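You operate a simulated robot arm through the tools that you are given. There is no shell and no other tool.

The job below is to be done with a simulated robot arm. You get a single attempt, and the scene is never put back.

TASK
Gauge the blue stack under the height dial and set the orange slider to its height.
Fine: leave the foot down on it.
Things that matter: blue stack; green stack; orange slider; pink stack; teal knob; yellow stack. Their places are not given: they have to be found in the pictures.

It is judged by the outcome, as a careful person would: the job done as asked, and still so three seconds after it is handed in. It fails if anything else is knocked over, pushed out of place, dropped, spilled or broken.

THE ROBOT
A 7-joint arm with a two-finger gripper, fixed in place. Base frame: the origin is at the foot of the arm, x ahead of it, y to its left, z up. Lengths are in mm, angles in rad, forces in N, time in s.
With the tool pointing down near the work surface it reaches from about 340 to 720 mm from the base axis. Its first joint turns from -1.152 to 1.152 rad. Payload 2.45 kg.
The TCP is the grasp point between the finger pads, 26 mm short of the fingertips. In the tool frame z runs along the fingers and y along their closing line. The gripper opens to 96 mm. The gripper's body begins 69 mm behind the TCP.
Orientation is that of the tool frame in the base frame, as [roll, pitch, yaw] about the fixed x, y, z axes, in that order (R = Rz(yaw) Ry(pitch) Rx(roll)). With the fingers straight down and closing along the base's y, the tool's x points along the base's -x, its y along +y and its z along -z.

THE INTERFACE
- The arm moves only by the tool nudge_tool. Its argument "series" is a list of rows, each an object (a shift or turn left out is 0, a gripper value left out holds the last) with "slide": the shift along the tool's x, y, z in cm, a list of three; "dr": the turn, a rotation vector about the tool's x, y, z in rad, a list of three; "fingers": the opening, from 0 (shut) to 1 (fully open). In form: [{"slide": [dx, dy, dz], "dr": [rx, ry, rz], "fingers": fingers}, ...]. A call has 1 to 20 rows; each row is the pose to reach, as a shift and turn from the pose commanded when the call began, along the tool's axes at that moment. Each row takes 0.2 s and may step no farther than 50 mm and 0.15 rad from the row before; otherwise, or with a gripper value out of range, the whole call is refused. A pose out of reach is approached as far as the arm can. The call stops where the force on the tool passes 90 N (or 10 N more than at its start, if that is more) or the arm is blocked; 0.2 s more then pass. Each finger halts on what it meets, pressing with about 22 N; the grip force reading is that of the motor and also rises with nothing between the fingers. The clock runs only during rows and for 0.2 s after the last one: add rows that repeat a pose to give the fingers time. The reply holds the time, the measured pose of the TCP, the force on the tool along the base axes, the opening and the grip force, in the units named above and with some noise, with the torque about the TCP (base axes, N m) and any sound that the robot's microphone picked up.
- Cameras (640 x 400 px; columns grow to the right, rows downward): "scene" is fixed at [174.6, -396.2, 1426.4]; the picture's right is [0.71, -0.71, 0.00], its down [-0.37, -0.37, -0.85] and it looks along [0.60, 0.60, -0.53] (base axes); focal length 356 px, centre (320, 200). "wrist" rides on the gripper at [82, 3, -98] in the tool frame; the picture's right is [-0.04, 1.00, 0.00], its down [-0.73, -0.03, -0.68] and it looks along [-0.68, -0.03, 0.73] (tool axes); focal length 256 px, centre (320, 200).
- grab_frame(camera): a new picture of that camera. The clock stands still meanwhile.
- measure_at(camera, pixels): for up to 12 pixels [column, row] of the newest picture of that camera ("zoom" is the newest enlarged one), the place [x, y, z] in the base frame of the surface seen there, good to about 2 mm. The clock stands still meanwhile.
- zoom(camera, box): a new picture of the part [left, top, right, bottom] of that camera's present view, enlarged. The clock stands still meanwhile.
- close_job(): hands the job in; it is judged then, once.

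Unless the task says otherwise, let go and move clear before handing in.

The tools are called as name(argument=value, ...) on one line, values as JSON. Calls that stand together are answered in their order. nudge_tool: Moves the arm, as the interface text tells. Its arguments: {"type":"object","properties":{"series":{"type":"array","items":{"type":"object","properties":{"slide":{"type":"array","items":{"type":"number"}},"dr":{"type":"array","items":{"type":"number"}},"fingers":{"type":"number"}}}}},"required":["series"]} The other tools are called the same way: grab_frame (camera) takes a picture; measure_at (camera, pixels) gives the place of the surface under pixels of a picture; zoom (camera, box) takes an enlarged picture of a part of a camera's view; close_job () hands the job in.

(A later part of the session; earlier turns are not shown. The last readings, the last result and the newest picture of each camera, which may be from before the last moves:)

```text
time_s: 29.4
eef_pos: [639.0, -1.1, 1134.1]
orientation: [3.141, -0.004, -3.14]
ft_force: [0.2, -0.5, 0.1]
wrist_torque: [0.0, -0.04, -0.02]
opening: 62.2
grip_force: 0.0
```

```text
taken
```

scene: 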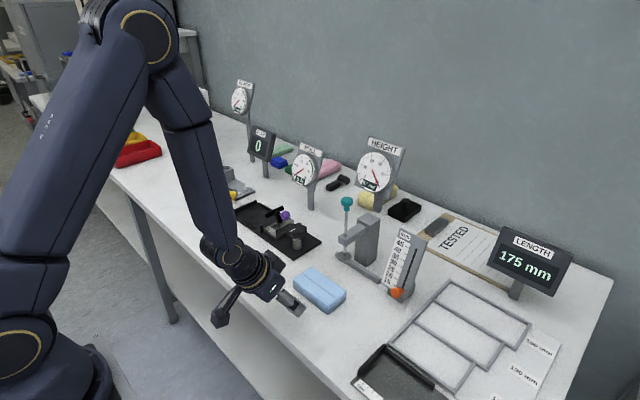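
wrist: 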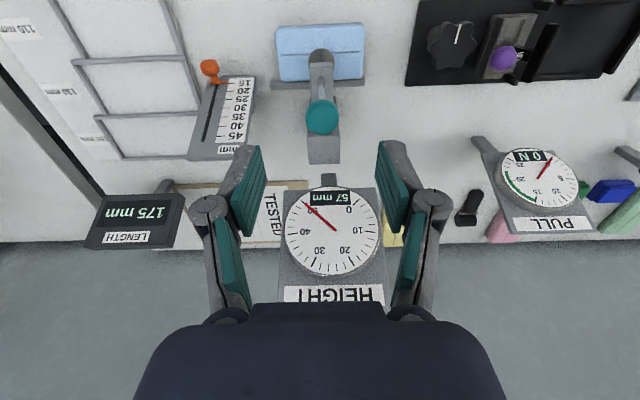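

The stack spans x≈614–674, y≈±53, centred on the foot. I'll descend to the raised knob and grip it again.

nudge_tool(series=[{"slide": [-0.2, 0.05, 2.5]}, {"slide": [-0.2, 0.05, 5.0]}, {"slide": [-0.2, 0.05, 7.0]}, {"slide": [-0.2, 0.05, 8.7]}, {"slide": [-0.2, 0.05, 8.7]}, {"slide": [-0.2, 0.05, 8.7], "fingers": 0.1}, {"slide": [-0.2, 0.05, 8.7], "fingers": 0.1}, {"slide": [-0.2, 0.05, 8.7], "fingers": 0.1}, {"slide": [-0.2, 0.05, 8.7], "fingers": 0.1}])

zoom(camera="scene", box=[300, 130, 440, 300])

```text
time_s: 31.4
eef_pos: [642.2, -1.5, 1047.3]
orientation: [-3.141, -0.002, 3.141]
ft_force: [-0.3, -5.4, -0.4]
wrist_torque: [-0.01, 0.0, 0.0]
opening: 23.8
grip_force: 44.9
```

```text
2.35 times, centred on (370, 215) of scene
```

zoom: 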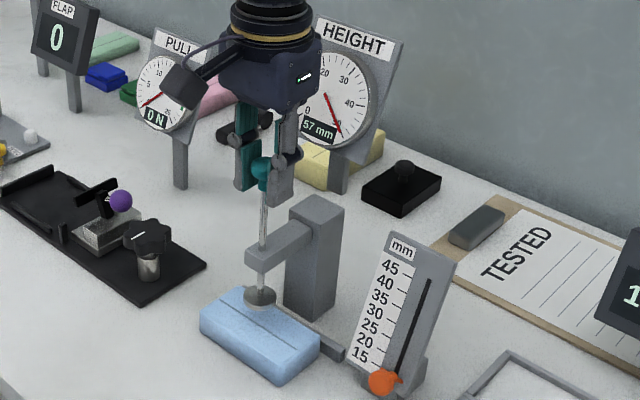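

The knob is gripped (opening 23.8 mm) and the dial reads 57 mm. I'll lower it smoothly by 20 mm to just above the stack.

nudge_tool(series=[{"slide": [0, 0, 0.4]}, {"slide": [0, 0, 0.9]}, {"slide": [0, 0, 1.4]}, {"slide": [0, 0, 1.8]}, {"slide": [0, 0, 2.0]}, {"slide": [0, 0, 2.0]}])

zoom(camera="scene", box=[340, 130, 420, 200])

zoom(camera="scene", box=[320, 210, 380, 300])

```text
time_s: 32.8
eef_pos: [641.9, -0.1, 1026.9]
orientation: [-3.141, -0.001, 3.14]
ft_force: [-0.6, -8.1, 0.1]
wrist_torque: [-0.04, 0.16, 0.02]
opening: 24.2
grip_force: 45.3
```

```text
5.71 times, centred on (380, 165) of scene
```

zoom: 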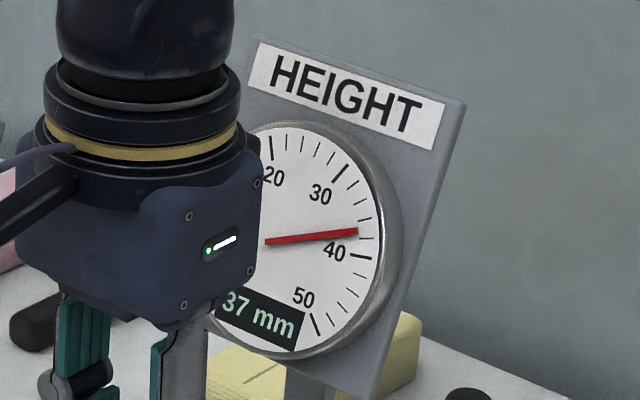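

```text
4.44 times, centred on (350, 255) of scene
```

zoom: 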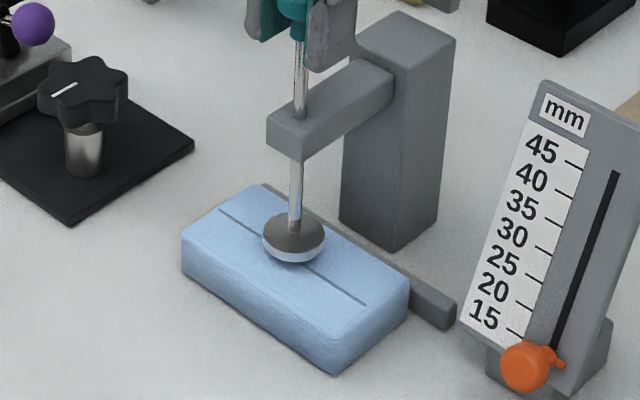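

The dial reads 37 mm with the foot just above the stack. I'll lower 1 mm at a time to feel for contact.

nudge_tool(series=[{"slide": [0, 0, 0.1]}, {"slide": [0, 0, 0.2]}, {"slide": [0, 0, 0.2]}])

zoom(camera="scene", box=[340, 130, 420, 200])

```text
time_s: 33.6
eef_pos: [643.1, 0.1, 1024.9]
orientation: [3.141, -0.002, 3.141]
ft_force: [-2.6, -7.8, -1.4]
wrist_torque: [-0.04, -0.43, -0.05]
opening: 24.3
grip_force: 45.0
```

```text
5.71 times, centred on (380, 165) of scene
```

zoom: 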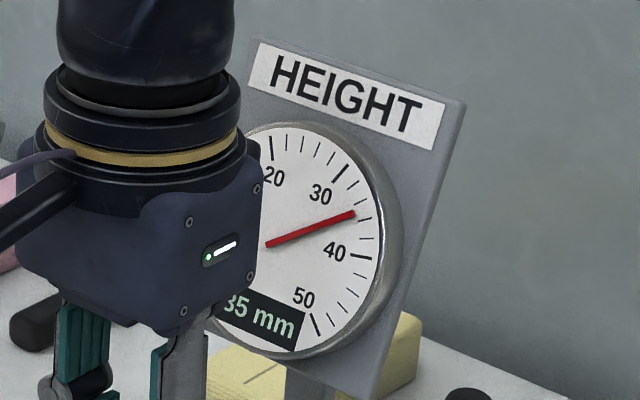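

The dial is at 35 mm with no contact force yet. I'll go down another millimetre or so.

nudge_tool(series=[{"slide": [0, 0, 0.05]}, {"slide": [0, 0, 0.1]}, {"slide": [0, 0, 0.1]}])

zoom(camera="scene", box=[340, 130, 420, 200])

```text
time_s: 34.4
eef_pos: [642.7, 0.4, 1024.0]
orientation: [-3.141, -0.001, 3.141]
ft_force: [3.1, -4.8, -0.3]
wrist_torque: [-0.04, 0.27, -0.02]
opening: 24.1
grip_force: 44.4
```

```text
5.71 times, centred on (380, 165) of scene
```

zoom: 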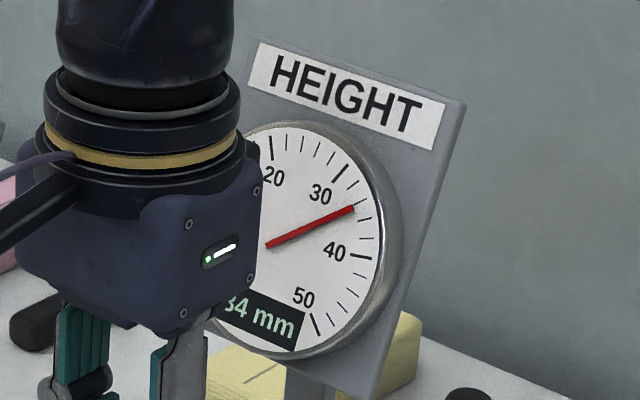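

The dial is at 34 mm and the vertical force is still about zero. I'll try one more millimetre in half steps.

nudge_tool(series=[{"slide": [0, 0, 0.05]}, {"slide": [0, 0, 0.1]}, {"slide": [0, 0, 0.1]}])

zoom(camera="scene", box=[340, 130, 420, 200])

zoom(camera="scene", box=[320, 230, 370, 290])

```text
time_s: 35.2
eef_pos: [642.7, 0.1, 1022.4]
orientation: [-3.141, -0.001, 3.138]
ft_force: [6.4, -6.9, -0.2]
wrist_torque: [-0.05, -0.04, 0.0]
opening: 24.0
grip_force: 45.1
```

```text
5.71 times, centred on (380, 165) of scene
```

zoom: 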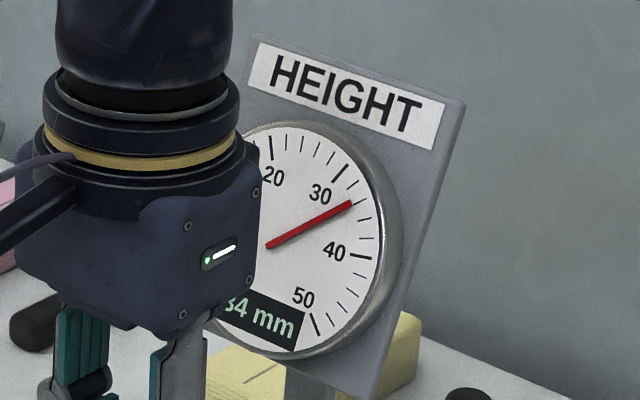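

```text
6.67 times, centred on (345, 260) of scene
```

zoom: 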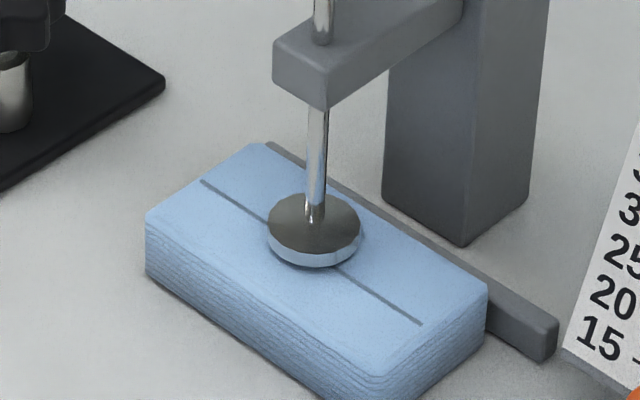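

The foot is essentially on the stack with the dial near 34 mm. I'll open the fingers so the foot rests under its own weight, then rise clear and read the dial.

nudge_tool(series=[{"slide": [0, 0, 0], "fingers": 0.4}, {"slide": [0, -0.05, 0], "fingers": 0.65}, {"slide": [0, -0.05, 0], "fingers": 0.65}, {"slide": [0, -0.05, -1.0]}, {"slide": [0, -0.05, -3.0]}, {"slide": [0, -0.05, -6.5]}, {"slide": [0, -0.05, -10.5]}, {"slide": [0, -0.05, -10.5]}])

grab_frame(camera="wrist")

zoom(camera="wrist", box=[270, 170, 400, 300])

zoom(camera="scene", box=[340, 130, 420, 200])

```text
time_s: 37.0
eef_pos: [642.5, 0.9, 1127.7]
orientation: [-3.141, -0.004, -3.141]
ft_force: [-0.3, -0.4, 0.7]
wrist_torque: [0.02, -0.03, 0.01]
opening: 62.6
grip_force: 0.0
```

```text
taken
```

wrist: 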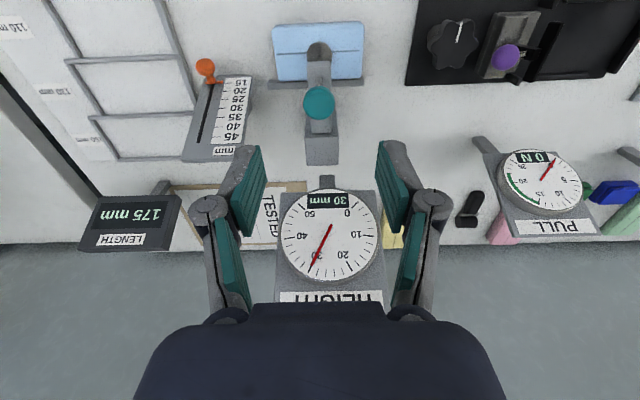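

```text
3.08 times, centred on (335, 235) of wrist
```

zoom: 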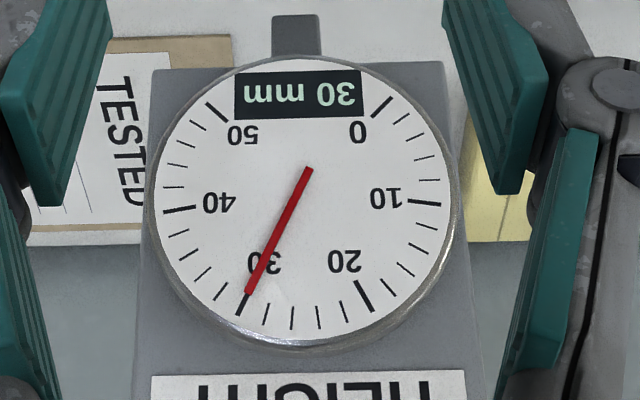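

```text
5.71 times, centred on (380, 165) of scene
```

zoom: 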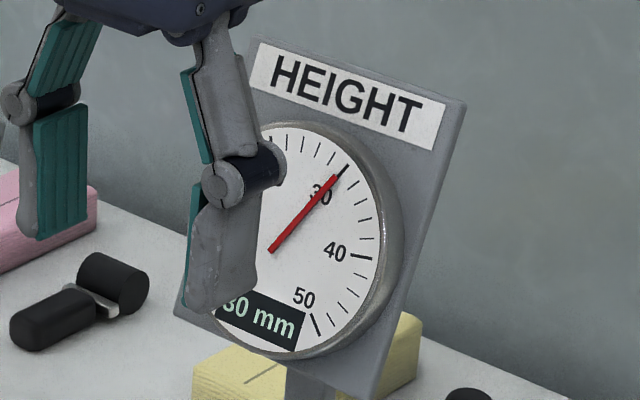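

With the foot resting freely the dial reads 30 mm (needle at 30), since the soft stack yields under the foot. I'll wait a couple of seconds to see whether the reading settles.

nudge_tool(series=[{"slide": [0, 0, 0]}, {"slide": [0, 0, 0]}, {"slide": [0, 0, 0]}, {"slide": [0, 0, 0]}, {"slide": [0, 0, 0]}, {"slide": [0, 0, 0]}, {"slide": [0, 0, 0]}, {"slide": [0, 0, 0]}, {"slide": [0, 0, 0]}, {"slide": [0, 0, 0]}])

zoom(camera="wrist", box=[270, 170, 400, 300])

zoom(camera="scene", box=[320, 190, 370, 290])

```text
time_s: 39.2
eef_pos: [642.9, -0.5, 1127.1]
orientation: [3.141, -0.002, -3.14]
ft_force: [-0.3, 1.2, 0.3]
wrist_torque: [0.01, 0.01, -0.01]
opening: 62.4
grip_force: 0.1
```

```text
3.08 times, centred on (335, 235) of wrist
```

zoom: 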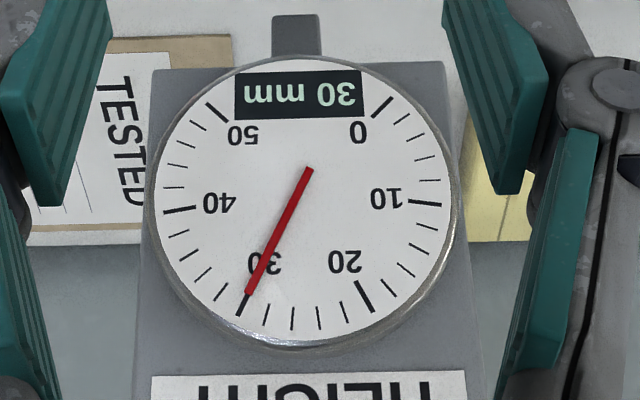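

```text
4.00 times, centred on (345, 240) of scene
```

zoom: 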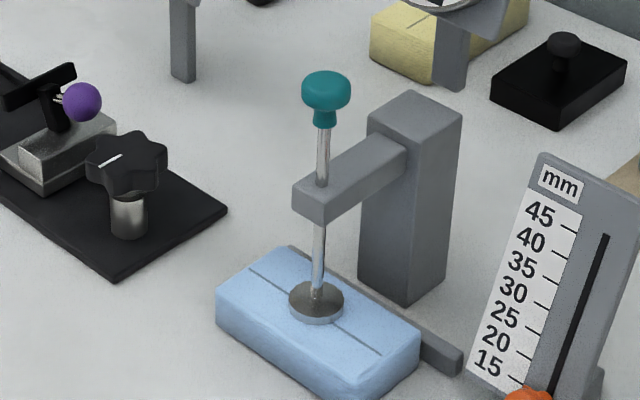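

The reading is steady at 30 mm. Now the slider: I'll zoom on the scale and measure its ticks, slot and the orange slider.

zoom(camera="wrist", box=[170, 40, 270, 170])

zoom(camera="scene", box=[375, 220, 435, 310])

```text
3.08 times, centred on (220, 105) of wrist
```

zoom: 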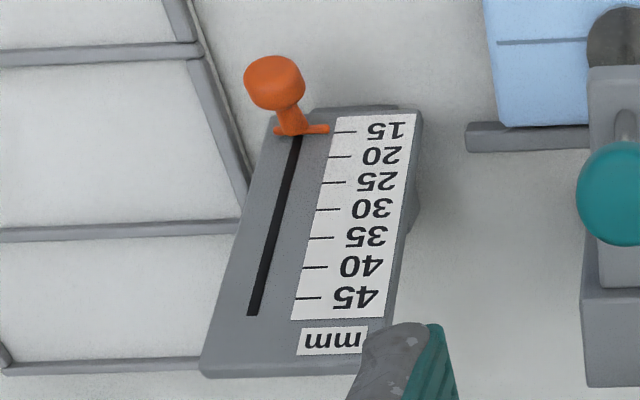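

```text
4.44 times, centred on (405, 265) of scene
```

zoom: 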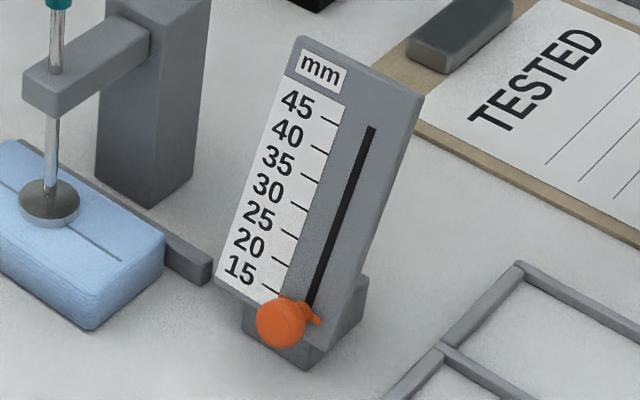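

measure_at(camera="zoom", pixels=[[330, 121], [320, 150], [300, 207], [271, 290], [372, 135], [342, 212], [318, 285], [282, 325], [316, 319], [262, 322], [400, 110], [340, 325]])

measure_at(camera="wrist", pixels=[[209, 66], [213, 80], [222, 81], [229, 83], [229, 91], [226, 108], [222, 137], [213, 90], [206, 130], [199, 75]])

```text
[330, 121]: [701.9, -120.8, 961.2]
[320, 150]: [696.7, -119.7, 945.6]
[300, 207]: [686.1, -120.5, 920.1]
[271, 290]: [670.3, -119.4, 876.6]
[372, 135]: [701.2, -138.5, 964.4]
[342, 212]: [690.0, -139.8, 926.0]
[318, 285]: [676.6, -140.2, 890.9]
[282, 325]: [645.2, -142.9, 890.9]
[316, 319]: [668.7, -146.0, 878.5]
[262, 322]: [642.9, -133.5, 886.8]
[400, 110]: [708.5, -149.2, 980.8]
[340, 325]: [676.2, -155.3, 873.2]
```

```text
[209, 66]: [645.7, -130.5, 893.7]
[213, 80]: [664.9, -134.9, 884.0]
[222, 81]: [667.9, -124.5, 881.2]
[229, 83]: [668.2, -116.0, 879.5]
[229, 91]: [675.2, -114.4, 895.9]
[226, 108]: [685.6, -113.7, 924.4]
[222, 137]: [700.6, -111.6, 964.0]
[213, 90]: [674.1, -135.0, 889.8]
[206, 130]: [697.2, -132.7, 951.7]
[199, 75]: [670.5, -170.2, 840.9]
```

The scale is about 3 mm of travel per unit along direction (0.35,0,0.94); tick 15 is at ≈(670,…,877), 30 at ≈(686,…,920–924), and the orange ball is at ≈(646,−137,890). I'll move above the slider at a safe height and look from there.

nudge_tool(series=[{"slide": [0, -4.5, 0]}, {"slide": [0, -9.0, 0]}, {"slide": [0, -13.6, 0]}, {"slide": [0, -13.6, 4.0], "fingers": 0.45}, {"slide": [0, -13.6, 7.0], "fingers": 0.45}, {"slide": [0, -13.6, 7.0], "fingers": 0.45}])

grab_frame(camera="wrist")

grab_frame(camera="scene")

```text
time_s: 40.6
eef_pos: [643.0, -136.1, 1055.3]
orientation: [3.141, -0.001, 3.141]
ft_force: [0.0, 1.3, -0.3]
wrist_torque: [0.01, -0.02, -0.02]
opening: 43.3
grip_force: 0.0
```

```text
taken
```

wrist: 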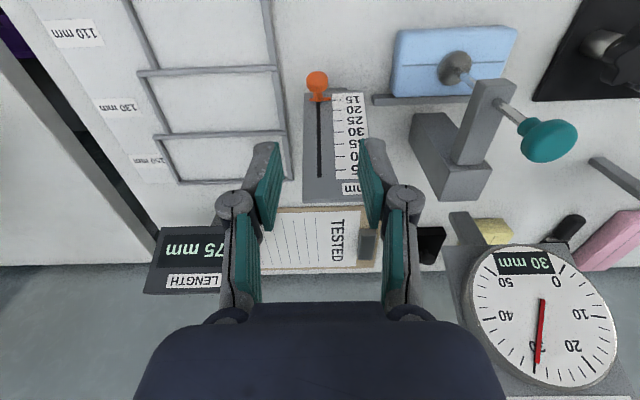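

```text
taken
```

scene: 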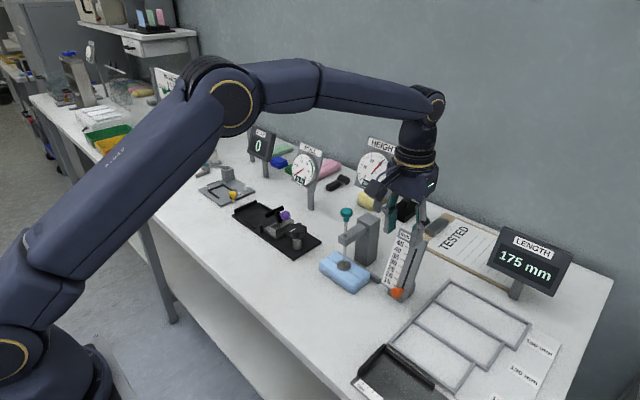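

zoom(camera="wrist", box=[280, 55, 390, 205])

measure_at(camera="wrist", pixels=[[317, 82], [307, 82], [327, 82], [317, 73], [317, 90], [318, 98], [330, 99], [318, 110], [318, 175], [338, 99], [337, 130], [337, 155]])

```text
2.67 times, centred on (335, 130) of wrist
```

zoom: 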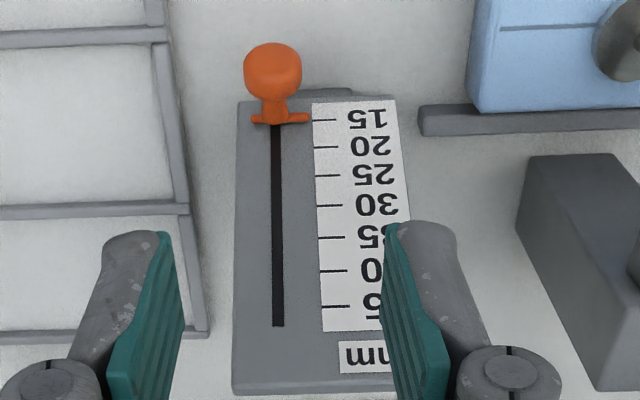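

```text
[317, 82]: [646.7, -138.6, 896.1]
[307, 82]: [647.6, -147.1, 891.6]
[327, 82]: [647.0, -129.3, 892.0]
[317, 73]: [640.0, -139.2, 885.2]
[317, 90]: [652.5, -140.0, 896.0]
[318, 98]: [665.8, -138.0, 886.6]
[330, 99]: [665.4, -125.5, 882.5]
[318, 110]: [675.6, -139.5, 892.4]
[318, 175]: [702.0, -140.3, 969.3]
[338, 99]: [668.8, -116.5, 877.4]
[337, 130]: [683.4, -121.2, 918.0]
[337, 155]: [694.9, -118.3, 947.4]
```

The ball centre is about (647,−138,889), and the pointer currently sits near 15–16 on the scale. I'll descend with open fingers around the ball, keeping the tips above z≈866.

nudge_tool(series=[{"slide": [-0.3, -0.2, 4.0]}, {"slide": [-0.3, -0.2, 8.0]}, {"slide": [-0.3, -0.2, 12.0]}, {"slide": [-0.3, -0.2, 14.5]}, {"slide": [-0.3, -0.2, 16.2]}, {"slide": [-0.3, -0.2, 16.2]}])

grab_frame(camera="wrist")

zoom(camera="scene", box=[350, 200, 450, 320])

```text
time_s: 42.0
eef_pos: [645.4, -138.5, 897.6]
orientation: [-3.141, -0.002, 3.14]
ft_force: [-0.3, 0.1, 0.2]
wrist_torque: [0.02, -0.02, -0.04]
opening: 43.1
grip_force: 0.1
```

```text
taken
```

wrist: 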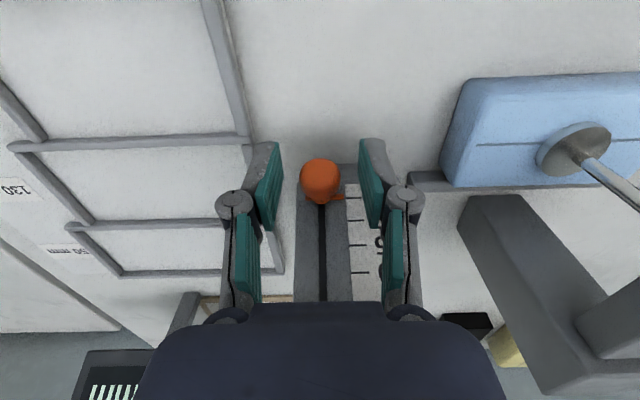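

```text
3.33 times, centred on (400, 260) of scene
```

zoom: 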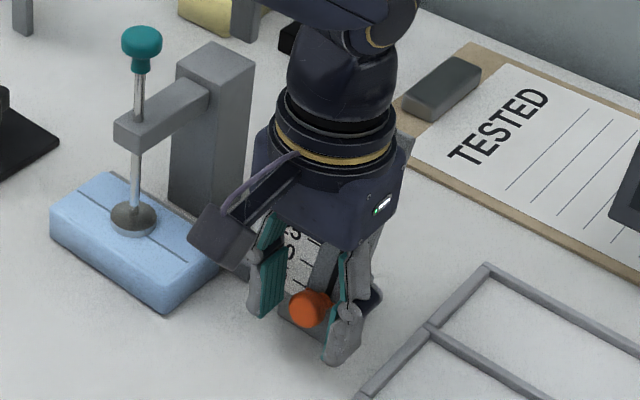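

The ball is centred between the pads (wrist pixel 320,180). I'll close on it.

nudge_tool(series=[{"slide": [0, 0, 0.2], "fingers": 0.1}, {"slide": [0, 0, 0.2], "fingers": 0.1}, {"slide": [0, 0, 0.2], "fingers": 0.1}, {"slide": [0, 0, 0.2], "fingers": 0.1}])

zoom(camera="wrist", box=[250, 130, 400, 300])

```text
time_s: 43.0
eef_pos: [644.2, -139.3, 894.5]
orientation: [-3.141, -0.001, 3.142]
ft_force: [-0.2, -3.5, -0.2]
wrist_torque: [-0.06, 0.01, -0.01]
opening: 19.6
grip_force: 44.6
```

```text
2.35 times, centred on (325, 215) of wrist
```

zoom: 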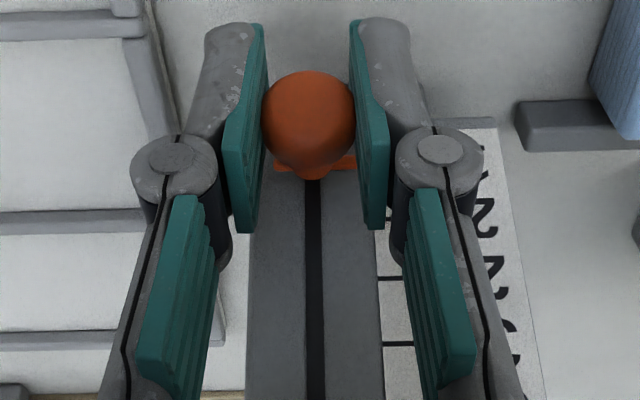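

The ball is gripped (opening 19.6 mm). I'll draw it up along the panel's slope (20° from vertical) by 24 mm first, checking the forces.

nudge_tool(series=[{"slide": [-0.137, 0, -0.376]}, {"slide": [-0.274, 0, -0.752]}, {"slide": [-0.41, 0, -1.128]}, {"slide": [-0.547, 0, -1.504]}, {"slide": [-0.684, 0, -1.88]}, {"slide": [-0.821, 0, -2.256]}, {"slide": [-0.821, 0, -2.256]}])

zoom(camera="scene", box=[365, 210, 445, 310])

zoom(camera="wrist", box=[250, 130, 400, 300])

```text
time_s: 44.6
eef_pos: [652.6, -138.2, 917.7]
orientation: [3.14, -0.004, 3.141]
ft_force: [-4.8, -8.1, 2.0]
wrist_torque: [-0.08, 0.25, -0.07]
opening: 19.9
grip_force: 44.5
```

```text
4.00 times, centred on (405, 260) of scene
```

zoom: 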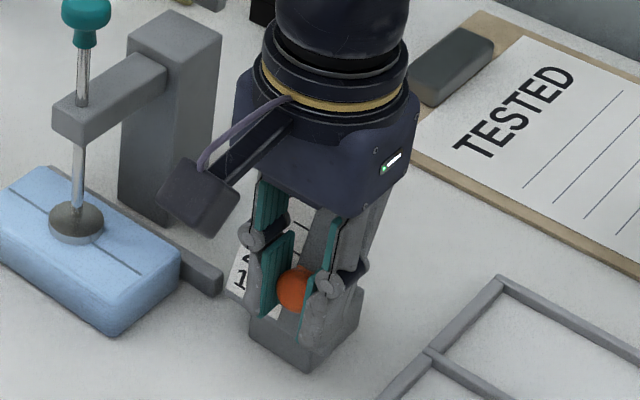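

```text
2.35 times, centred on (325, 215) of wrist
```

zoom: 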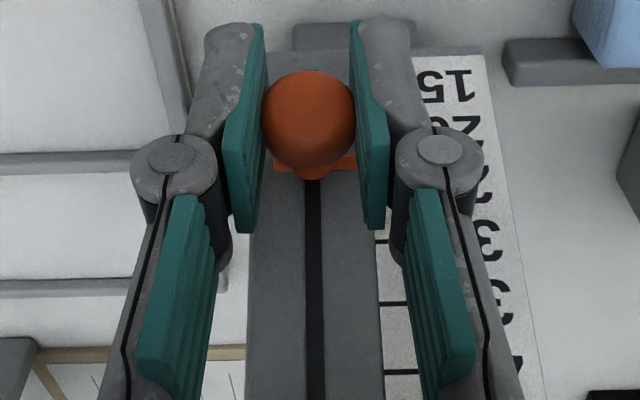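

The slider follows smoothly with small forces. I'll continue about 16 mm more up the slope, then let go and read the pointer.

nudge_tool(series=[{"slide": [-0.137, 0, -0.376]}, {"slide": [-0.274, 0, -0.752]}, {"slide": [-0.41, 0, -1.128]}, {"slide": [-0.547, 0, -1.504]}, {"slide": [-0.547, 0, -1.504]}])

grab_frame(camera="wrist")

zoom(camera="wrist", box=[250, 130, 400, 300])

```text
time_s: 45.8
eef_pos: [658.7, -139.9, 933.4]
orientation: [-3.14, -0.003, 3.139]
ft_force: [-3.9, -11.1, 1.1]
wrist_torque: [-0.07, 0.02, -0.06]
opening: 19.7
grip_force: 44.7
```

```text
taken
```

wrist: 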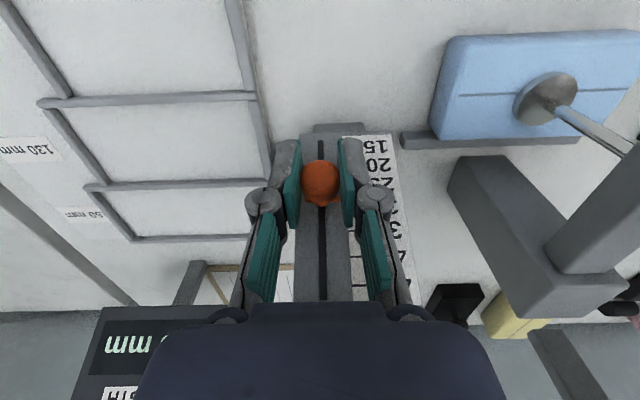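

```text
2.35 times, centred on (325, 215) of wrist
```

zoom: 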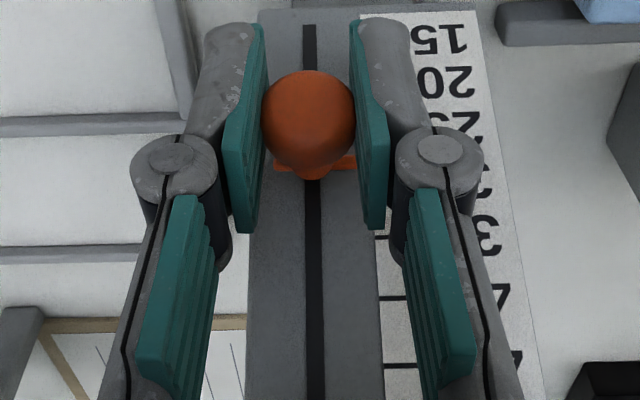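

The pointer seems near 28 by interpolation of the ticks (35 at zoom row 238, pointer at row 160). I'll open the fingers and rise clear to read it properly and see whether it stays.

nudge_tool(series=[{"slide": [0, 0, 0], "fingers": 0.45}, {"slide": [0, 0, 0], "fingers": 0.45}, {"slide": [0, 0, 0], "fingers": 0.45}, {"slide": [0.3, 0, -2.0]}, {"slide": [0.6, 0, -6.0]}, {"slide": [0.8, 0, -10.5]}, {"slide": [1.0, 0, -14.0]}, {"slide": [1.0, 0, -14.0]}])

grab_frame(camera="wrist")

zoom(camera="scene", box=[375, 220, 435, 310])

zoom(camera="wrist", box=[280, 55, 390, 205])

```text
time_s: 47.6
eef_pos: [647.5, -138.4, 1072.4]
orientation: [-3.14, -0.003, 3.141]
ft_force: [-0.5, 0.5, -0.7]
wrist_torque: [0.0, 0.01, 0.0]
opening: 43.4
grip_force: 0.1
```

```text
taken
```

wrist: 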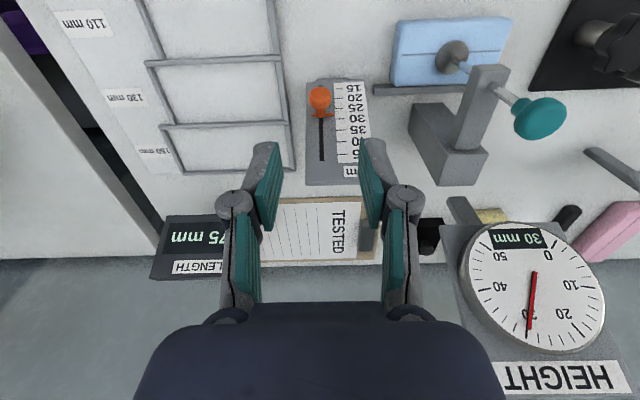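

```text
4.44 times, centred on (405, 265) of scene
```

zoom: 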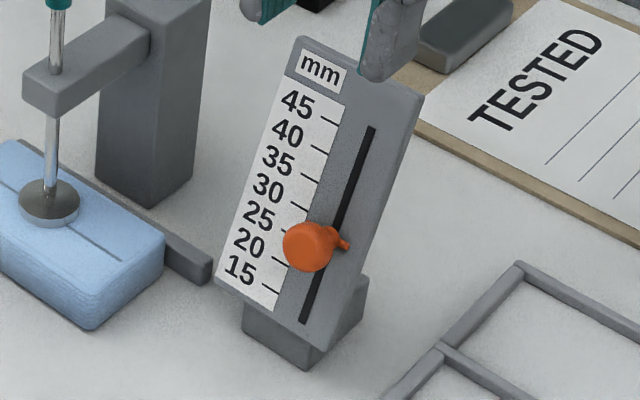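

```text
2.67 times, centred on (335, 130) of wrist
```

zoom: 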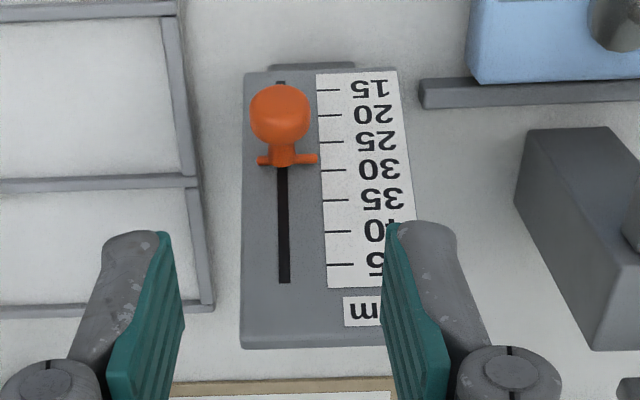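

The slider stays where it was left. In the wrist zoom the pointer tip (316,159) lies between 25 (row 141) and 30 (row 170), but it stands proud of the panel so parallax matters; I'll measure pointer and tick points in 3D from both cameras.

measure_at(camera="zoom", pixels=[[305, 159], [310, 159], [314, 159], [265, 160], [262, 160], [333, 141], [335, 170], [336, 199], [338, 231], [340, 265], [330, 90], [331, 115]])

zoom(camera="scene", box=[385, 235, 425, 300])

```text
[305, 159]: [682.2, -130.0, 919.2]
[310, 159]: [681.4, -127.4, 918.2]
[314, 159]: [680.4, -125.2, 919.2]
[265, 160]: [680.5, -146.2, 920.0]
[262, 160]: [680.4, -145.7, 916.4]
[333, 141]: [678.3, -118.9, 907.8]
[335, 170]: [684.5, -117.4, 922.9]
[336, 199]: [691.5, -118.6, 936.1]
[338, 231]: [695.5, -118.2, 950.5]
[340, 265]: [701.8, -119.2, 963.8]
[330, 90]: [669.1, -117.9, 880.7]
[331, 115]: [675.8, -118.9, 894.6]
```

```text
6.15 times, centred on (405, 268) of scene
```

zoom: 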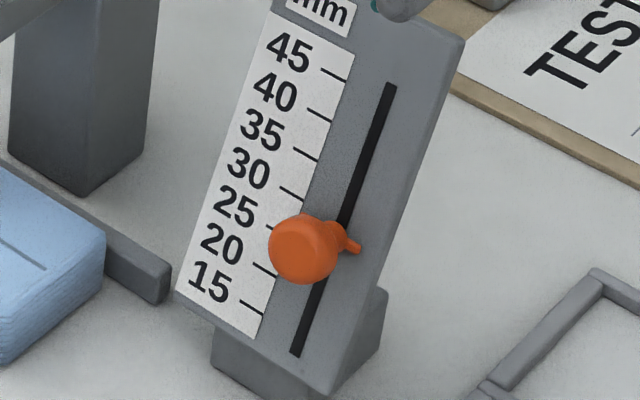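

Fitting ticks and pointer along the slope puts the pointer at about 28.4 (30 is at s≈1101.3, pointer s≈1096.5), so it needs about 4.8 mm more. I'll go back down, grip the ball, draw it up 4.8 mm along the slope.

nudge_tool(series=[{"slide": [-0.2, 0, 3.5]}, {"slide": [-0.4, 0, 8.0]}, {"slide": [-0.7, 0, 12.0]}, {"slide": [-1.0, 0, 14.0]}, {"slide": [-1.0, 0, 14.0]}, {"slide": [-1.0, 0, 14.0], "fingers": 0.1}, {"slide": [-1.0, 0, 14.0], "fingers": 0.1}, {"slide": [-1.0, 0, 14.0], "fingers": 0.1}, {"slide": [-1.0, 0, 14.0], "fingers": 0.1}, {"slide": [-1.08, 0, 13.77]}, {"slide": [-1.164, 0, 13.549]}, {"slide": [-1.164, 0, 13.549]}, {"slide": [-1.164, 0, 13.549]}])

zoom(camera="wrist", box=[250, 130, 400, 300])

```text
time_s: 50.4
eef_pos: [660.0, -139.6, 936.1]
orientation: [-3.138, -0.005, 3.141]
ft_force: [-7.7, -4.8, 2.4]
wrist_torque: [-0.04, 0.15, -0.05]
opening: 19.7
grip_force: 44.3
```

```text
2.35 times, centred on (325, 215) of wrist
```

zoom: 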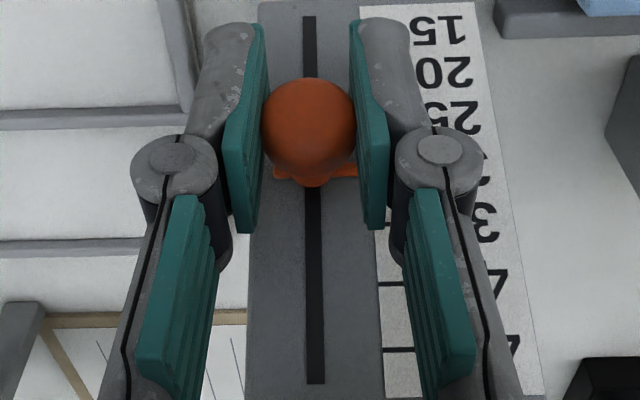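

The pointer is now closer to the 35 tick as expected. I'll release and rise to read it from the same viewpoint as before.

nudge_tool(series=[{"slide": [0, 0, 0], "fingers": 0.45}, {"slide": [0, 0, 0], "fingers": 0.45}, {"slide": [0, 0, 0], "fingers": 0.45}, {"slide": [0.3, 0, -2.0]}, {"slide": [0.6, 0, -6.0]}, {"slide": [0.8, 0, -10.0]}, {"slide": [1.164, 0, -13.55]}, {"slide": [1.164, 0, -13.55]}])

zoom(camera="scene", box=[385, 235, 425, 300])

zoom(camera="wrist", box=[280, 55, 390, 205])

measure_at(camera="zoom", pixels=[[303, 169], [307, 169], [311, 169], [315, 169], [268, 170], [263, 170], [335, 170], [330, 170], [333, 141], [336, 199], [300, 172], [310, 172]])

```text
time_s: 52.2
eef_pos: [649.6, -140.4, 1071.2]
orientation: [-3.14, -0.001, 3.14]
ft_force: [-0.2, -0.5, 0.6]
wrist_torque: [0.01, -0.03, -0.01]
opening: 43.3
grip_force: 0.1
```

```text
6.15 times, centred on (405, 268) of scene
```

zoom: 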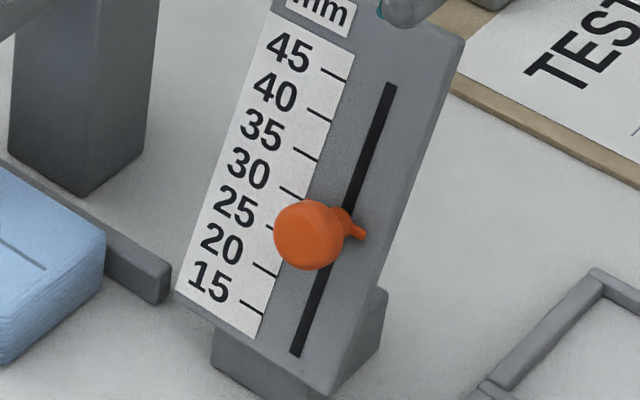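

```text
2.67 times, centred on (335, 130) of wrist
```

zoom: 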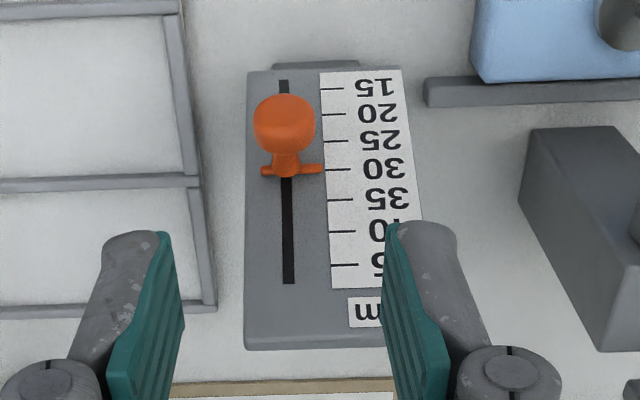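

```text
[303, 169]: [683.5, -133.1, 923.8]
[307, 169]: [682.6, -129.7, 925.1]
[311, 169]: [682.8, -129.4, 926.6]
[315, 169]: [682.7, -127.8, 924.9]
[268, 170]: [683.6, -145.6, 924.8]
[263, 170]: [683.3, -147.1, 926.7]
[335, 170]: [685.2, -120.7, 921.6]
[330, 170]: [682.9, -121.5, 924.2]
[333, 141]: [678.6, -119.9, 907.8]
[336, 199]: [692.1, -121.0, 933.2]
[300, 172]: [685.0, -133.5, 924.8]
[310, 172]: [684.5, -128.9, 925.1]
```

The pointer now looks level with the 30 tick in both views (wrist rows 169 vs 170; scene end (358,233) on the extended 30 tick), but it stands off the panel, so I want a view square to the scale. I'll move the hand back and tilt it so that the wrist camera looks along the panel's normal, from the tick side.

nudge_tool(series=[{"slide": [4.5, 0, 0]}, {"slide": [9.0, 0, 0]}, {"slide": [9.0, 4.5, 0], "dr": [0, -0.12, 0]}, {"slide": [9.0, 9.0, 0], "dr": [0, -0.24, 0]}, {"slide": [9.0, 12.4, 0], "dr": [0, -0.36, 0]}, {"slide": [9.0, 12.4, 4.0], "dr": [0, -0.47, 0]}, {"slide": [8.4, 12.4, 8.0], "dr": [0, -0.47, 0]}, {"slide": [8.4, 12.4, 11.2], "dr": [0, -0.47, 0]}, {"slide": [8.4, 12.4, 11.2], "dr": [0, -0.47, 0]}])

grab_frame(camera="wrist")

zoom(camera="wrist", box=[130, 120, 260, 270])

```text
time_s: 54.2
eef_pos: [563.9, -15.7, 961.0]
orientation: [3.141, 0.469, 3.14]
ft_force: [-1.2, -0.1, -0.8]
wrist_torque: [-0.01, 0.04, 0.0]
opening: 43.4
grip_force: 0.0
```

```text
taken
```

wrist: 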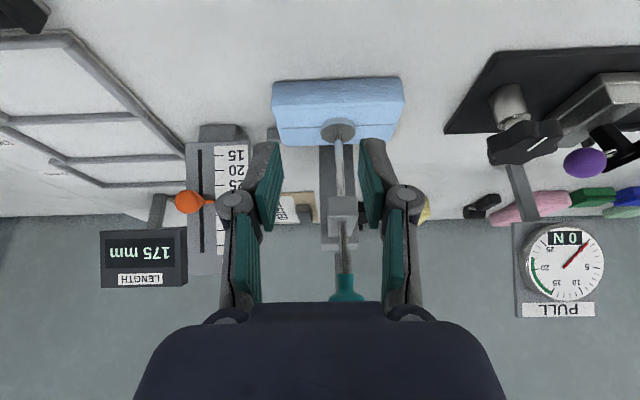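

```text
2.67 times, centred on (195, 195) of wrist
```

zoom: 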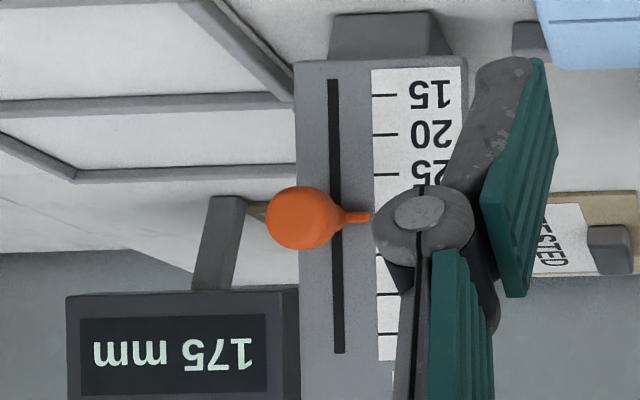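

This is nearly a square view: pointer tip at row ~216, ticks 15, 20, 25 at rows 95, 134, 174, so 30 should be at ~214, hidden by the finger. I'll close the fingers to uncover the 30 tick.

nudge_tool(series=[{"slide": [0, 0, 0], "fingers": 0.05}, {"slide": [0, 0, 0], "fingers": 0.05}, {"slide": [0, 0, 0], "fingers": 0.05}, {"slide": [0, 0, 0], "fingers": 0.05}])

zoom(camera="wrist", box=[160, 130, 260, 270])

zoom(camera="wrist", box=[190, 175, 235, 230])

```text
time_s: 55.2
eef_pos: [564.3, -14.7, 962.0]
orientation: [-3.141, 0.468, 3.14]
ft_force: [0.2, -0.8, 0.1]
wrist_torque: [0.0, -0.01, 0.04]
opening: 4.8
grip_force: 0.1
```

```text
2.86 times, centred on (210, 200) of wrist
```

zoom: 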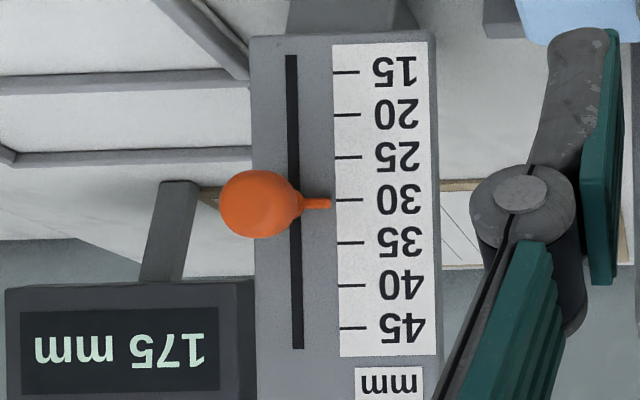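

```text
7.27 times, centred on (212, 202) of wrist
```

zoom: 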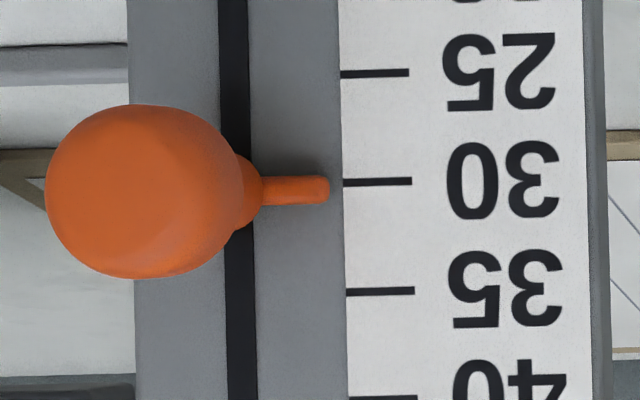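

The square view shows the pointer centre (row ~189) about 0.3 unit past the 30 tick (row 182, 21.8 px per unit). I'll look closely at the dial needle now, to decide on fine trimming.

zoom(camera="scene", box=[350, 140, 405, 200])

grab_frame(camera="scene")

```text
6.67 times, centred on (378, 170) of scene
```

zoom: 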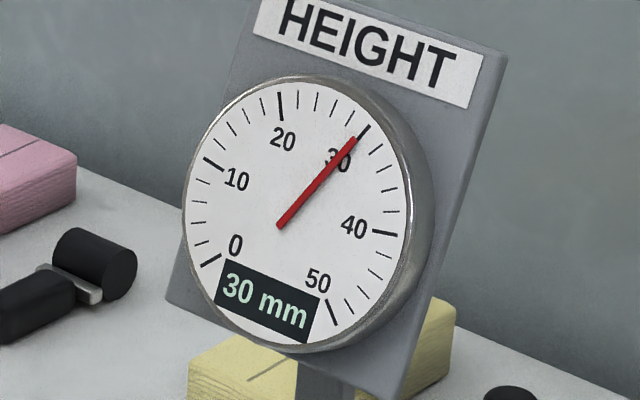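

```text
taken
```

scene: 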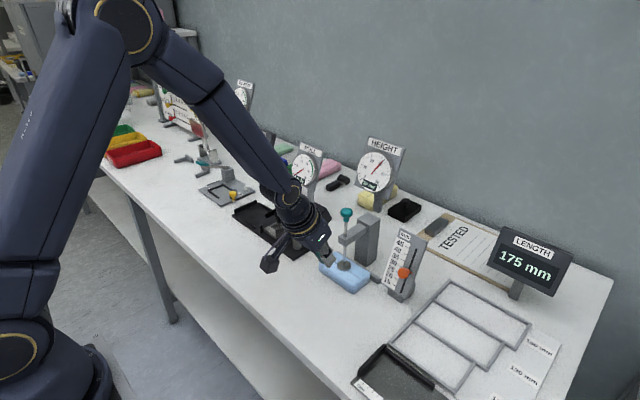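

The needle lies right along the 30 tick and the readout says 30 mm, while the slider reads about 30.35. I'll return above the slider for a small trim of about −1 mm of travel.

nudge_tool(series=[{"slide": [-1.28, 0, -3.84], "fingers": 0.45}, {"slide": [-3.09, 0, -7.4], "dr": [0, 0.12, 0]}, {"slide": [-4.54, 0, -10.26], "dr": [0, 0.24, 0]}, {"slide": [-4.54, -4.5, -10.26], "dr": [0, 0.36, 0]}, {"slide": [-4.54, -9.0, -10.26], "dr": [0, 0.47, 0]}, {"slide": [-4.54, -12.4, -10.26], "dr": [0, 0.47, 0]}, {"slide": [-8.64, -12.4, -8.18], "dr": [0, 0.47, 0]}, {"slide": [-12.56, -12.4, -6.19], "dr": [0, 0.47, 0]}, {"slide": [-12.56, -12.4, -6.19], "dr": [0, 0.47, 0]}])

zoom(camera="wrist", box=[280, 55, 390, 205])

```text
time_s: 57.2
eef_pos: [646.5, -138.3, 1074.0]
orientation: [-3.141, -0.004, 3.141]
ft_force: [0.1, 0.8, -0.7]
wrist_torque: [-0.03, -0.02, -0.03]
opening: 43.4
grip_force: 0.1
```

```text
2.67 times, centred on (335, 130) of wrist
```

zoom: 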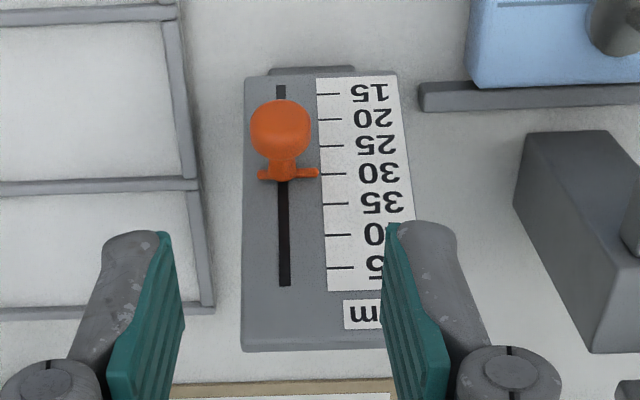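

I'll descend to the ball, grip it, ease it down about 1 mm along the slope, and release.

nudge_tool(series=[{"slide": [-0.3, 0, 3.5]}, {"slide": [-0.5, 0, 8.0]}, {"slide": [-0.8, 0, 12.0]}, {"slide": [-1.25, 0, 13.75]}, {"slide": [-1.25, 0, 13.75]}, {"slide": [-1.25, 0, 13.75]}, {"slide": [-1.25, 0, 13.75], "fingers": 0.1}, {"slide": [-1.25, 0, 13.75], "fingers": 0.1}, {"slide": [-1.25, 0, 13.75], "fingers": 0.1}, {"slide": [-1.25, 0, 13.75], "fingers": 0.1}, {"slide": [-1.215, 0, 13.845]}, {"slide": [-1.215, 0, 13.845]}, {"slide": [-1.215, 0, 13.845]}])

zoom(camera="wrist", box=[250, 130, 400, 300])

```text
time_s: 60.0
eef_pos: [661.0, -139.9, 932.7]
orientation: [-3.141, -0.002, 3.14]
ft_force: [-1.3, -5.9, -0.1]
wrist_torque: [-0.07, -0.23, 0.0]
opening: 19.3
grip_force: 44.5
```

```text
2.35 times, centred on (325, 215) of wrist
```

zoom: 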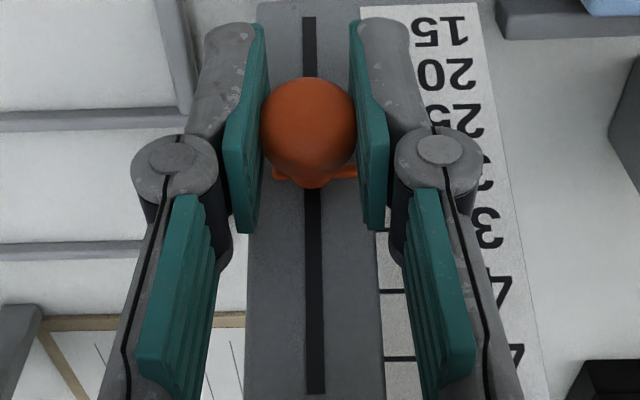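

Grip is good with low forces. I'll release, rise, and go back to the square viewing pose to read the pointer again.

nudge_tool(series=[{"slide": [0, 0, 0], "fingers": 0.45}, {"slide": [0, 0, 0], "fingers": 0.45}, {"slide": [0, 0, 0], "fingers": 0.45}, {"slide": [0.3, 0, -2.0]}, {"slide": [0.6, 0, -6.0]}, {"slide": [0.8, 0, -10.0]}, {"slide": [1.215, 0, -13.85]}, {"slide": [1.215, 0, -13.85]}])

nudge_tool(series=[{"slide": [4.5, 0, 0]}, {"slide": [9.0, 0, 0]}, {"slide": [9.0, 4.5, 0], "dr": [0, -0.12, 0], "fingers": 0.05}, {"slide": [9.0, 9.0, 0], "dr": [0, -0.24, 0]}, {"slide": [9.0, 12.4, 0], "dr": [0, -0.36, 0]}, {"slide": [9.0, 12.4, 4.0], "dr": [0, -0.47, 0]}, {"slide": [8.4, 12.4, 8.0], "dr": [0, -0.47, 0]}, {"slide": [8.4, 12.4, 11.2], "dr": [0, -0.47, 0]}, {"slide": [8.4, 12.4, 11.2], "dr": [0, -0.47, 0]}])

zoom(camera="wrist", box=[160, 130, 260, 270])

zoom(camera="wrist", box=[190, 175, 235, 230])

```text
time_s: 61.8
eef_pos: [647.5, -136.9, 1071.5]
orientation: [-3.141, -0.002, 3.139]
ft_force: [0.7, 0.8, 0.5]
wrist_torque: [0.03, -0.01, -0.04]
opening: 43.3
grip_force: 0.1
```

```text
time_s: 63.8
eef_pos: [564.0, -13.5, 960.0]
orientation: [3.141, 0.469, 3.14]
ft_force: [-0.6, 0.0, -0.5]
wrist_torque: [0.0, -0.01, -0.02]
opening: 4.8
grip_force: 0.0
```

```text
2.86 times, centred on (210, 200) of wrist
```

zoom: 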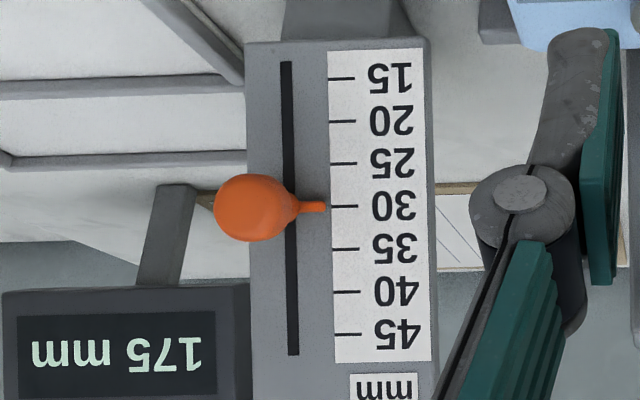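

```text
7.27 times, centred on (212, 202) of wrist
```

zoom: 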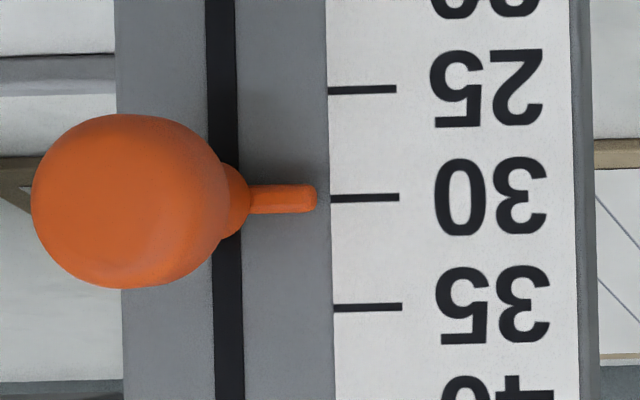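

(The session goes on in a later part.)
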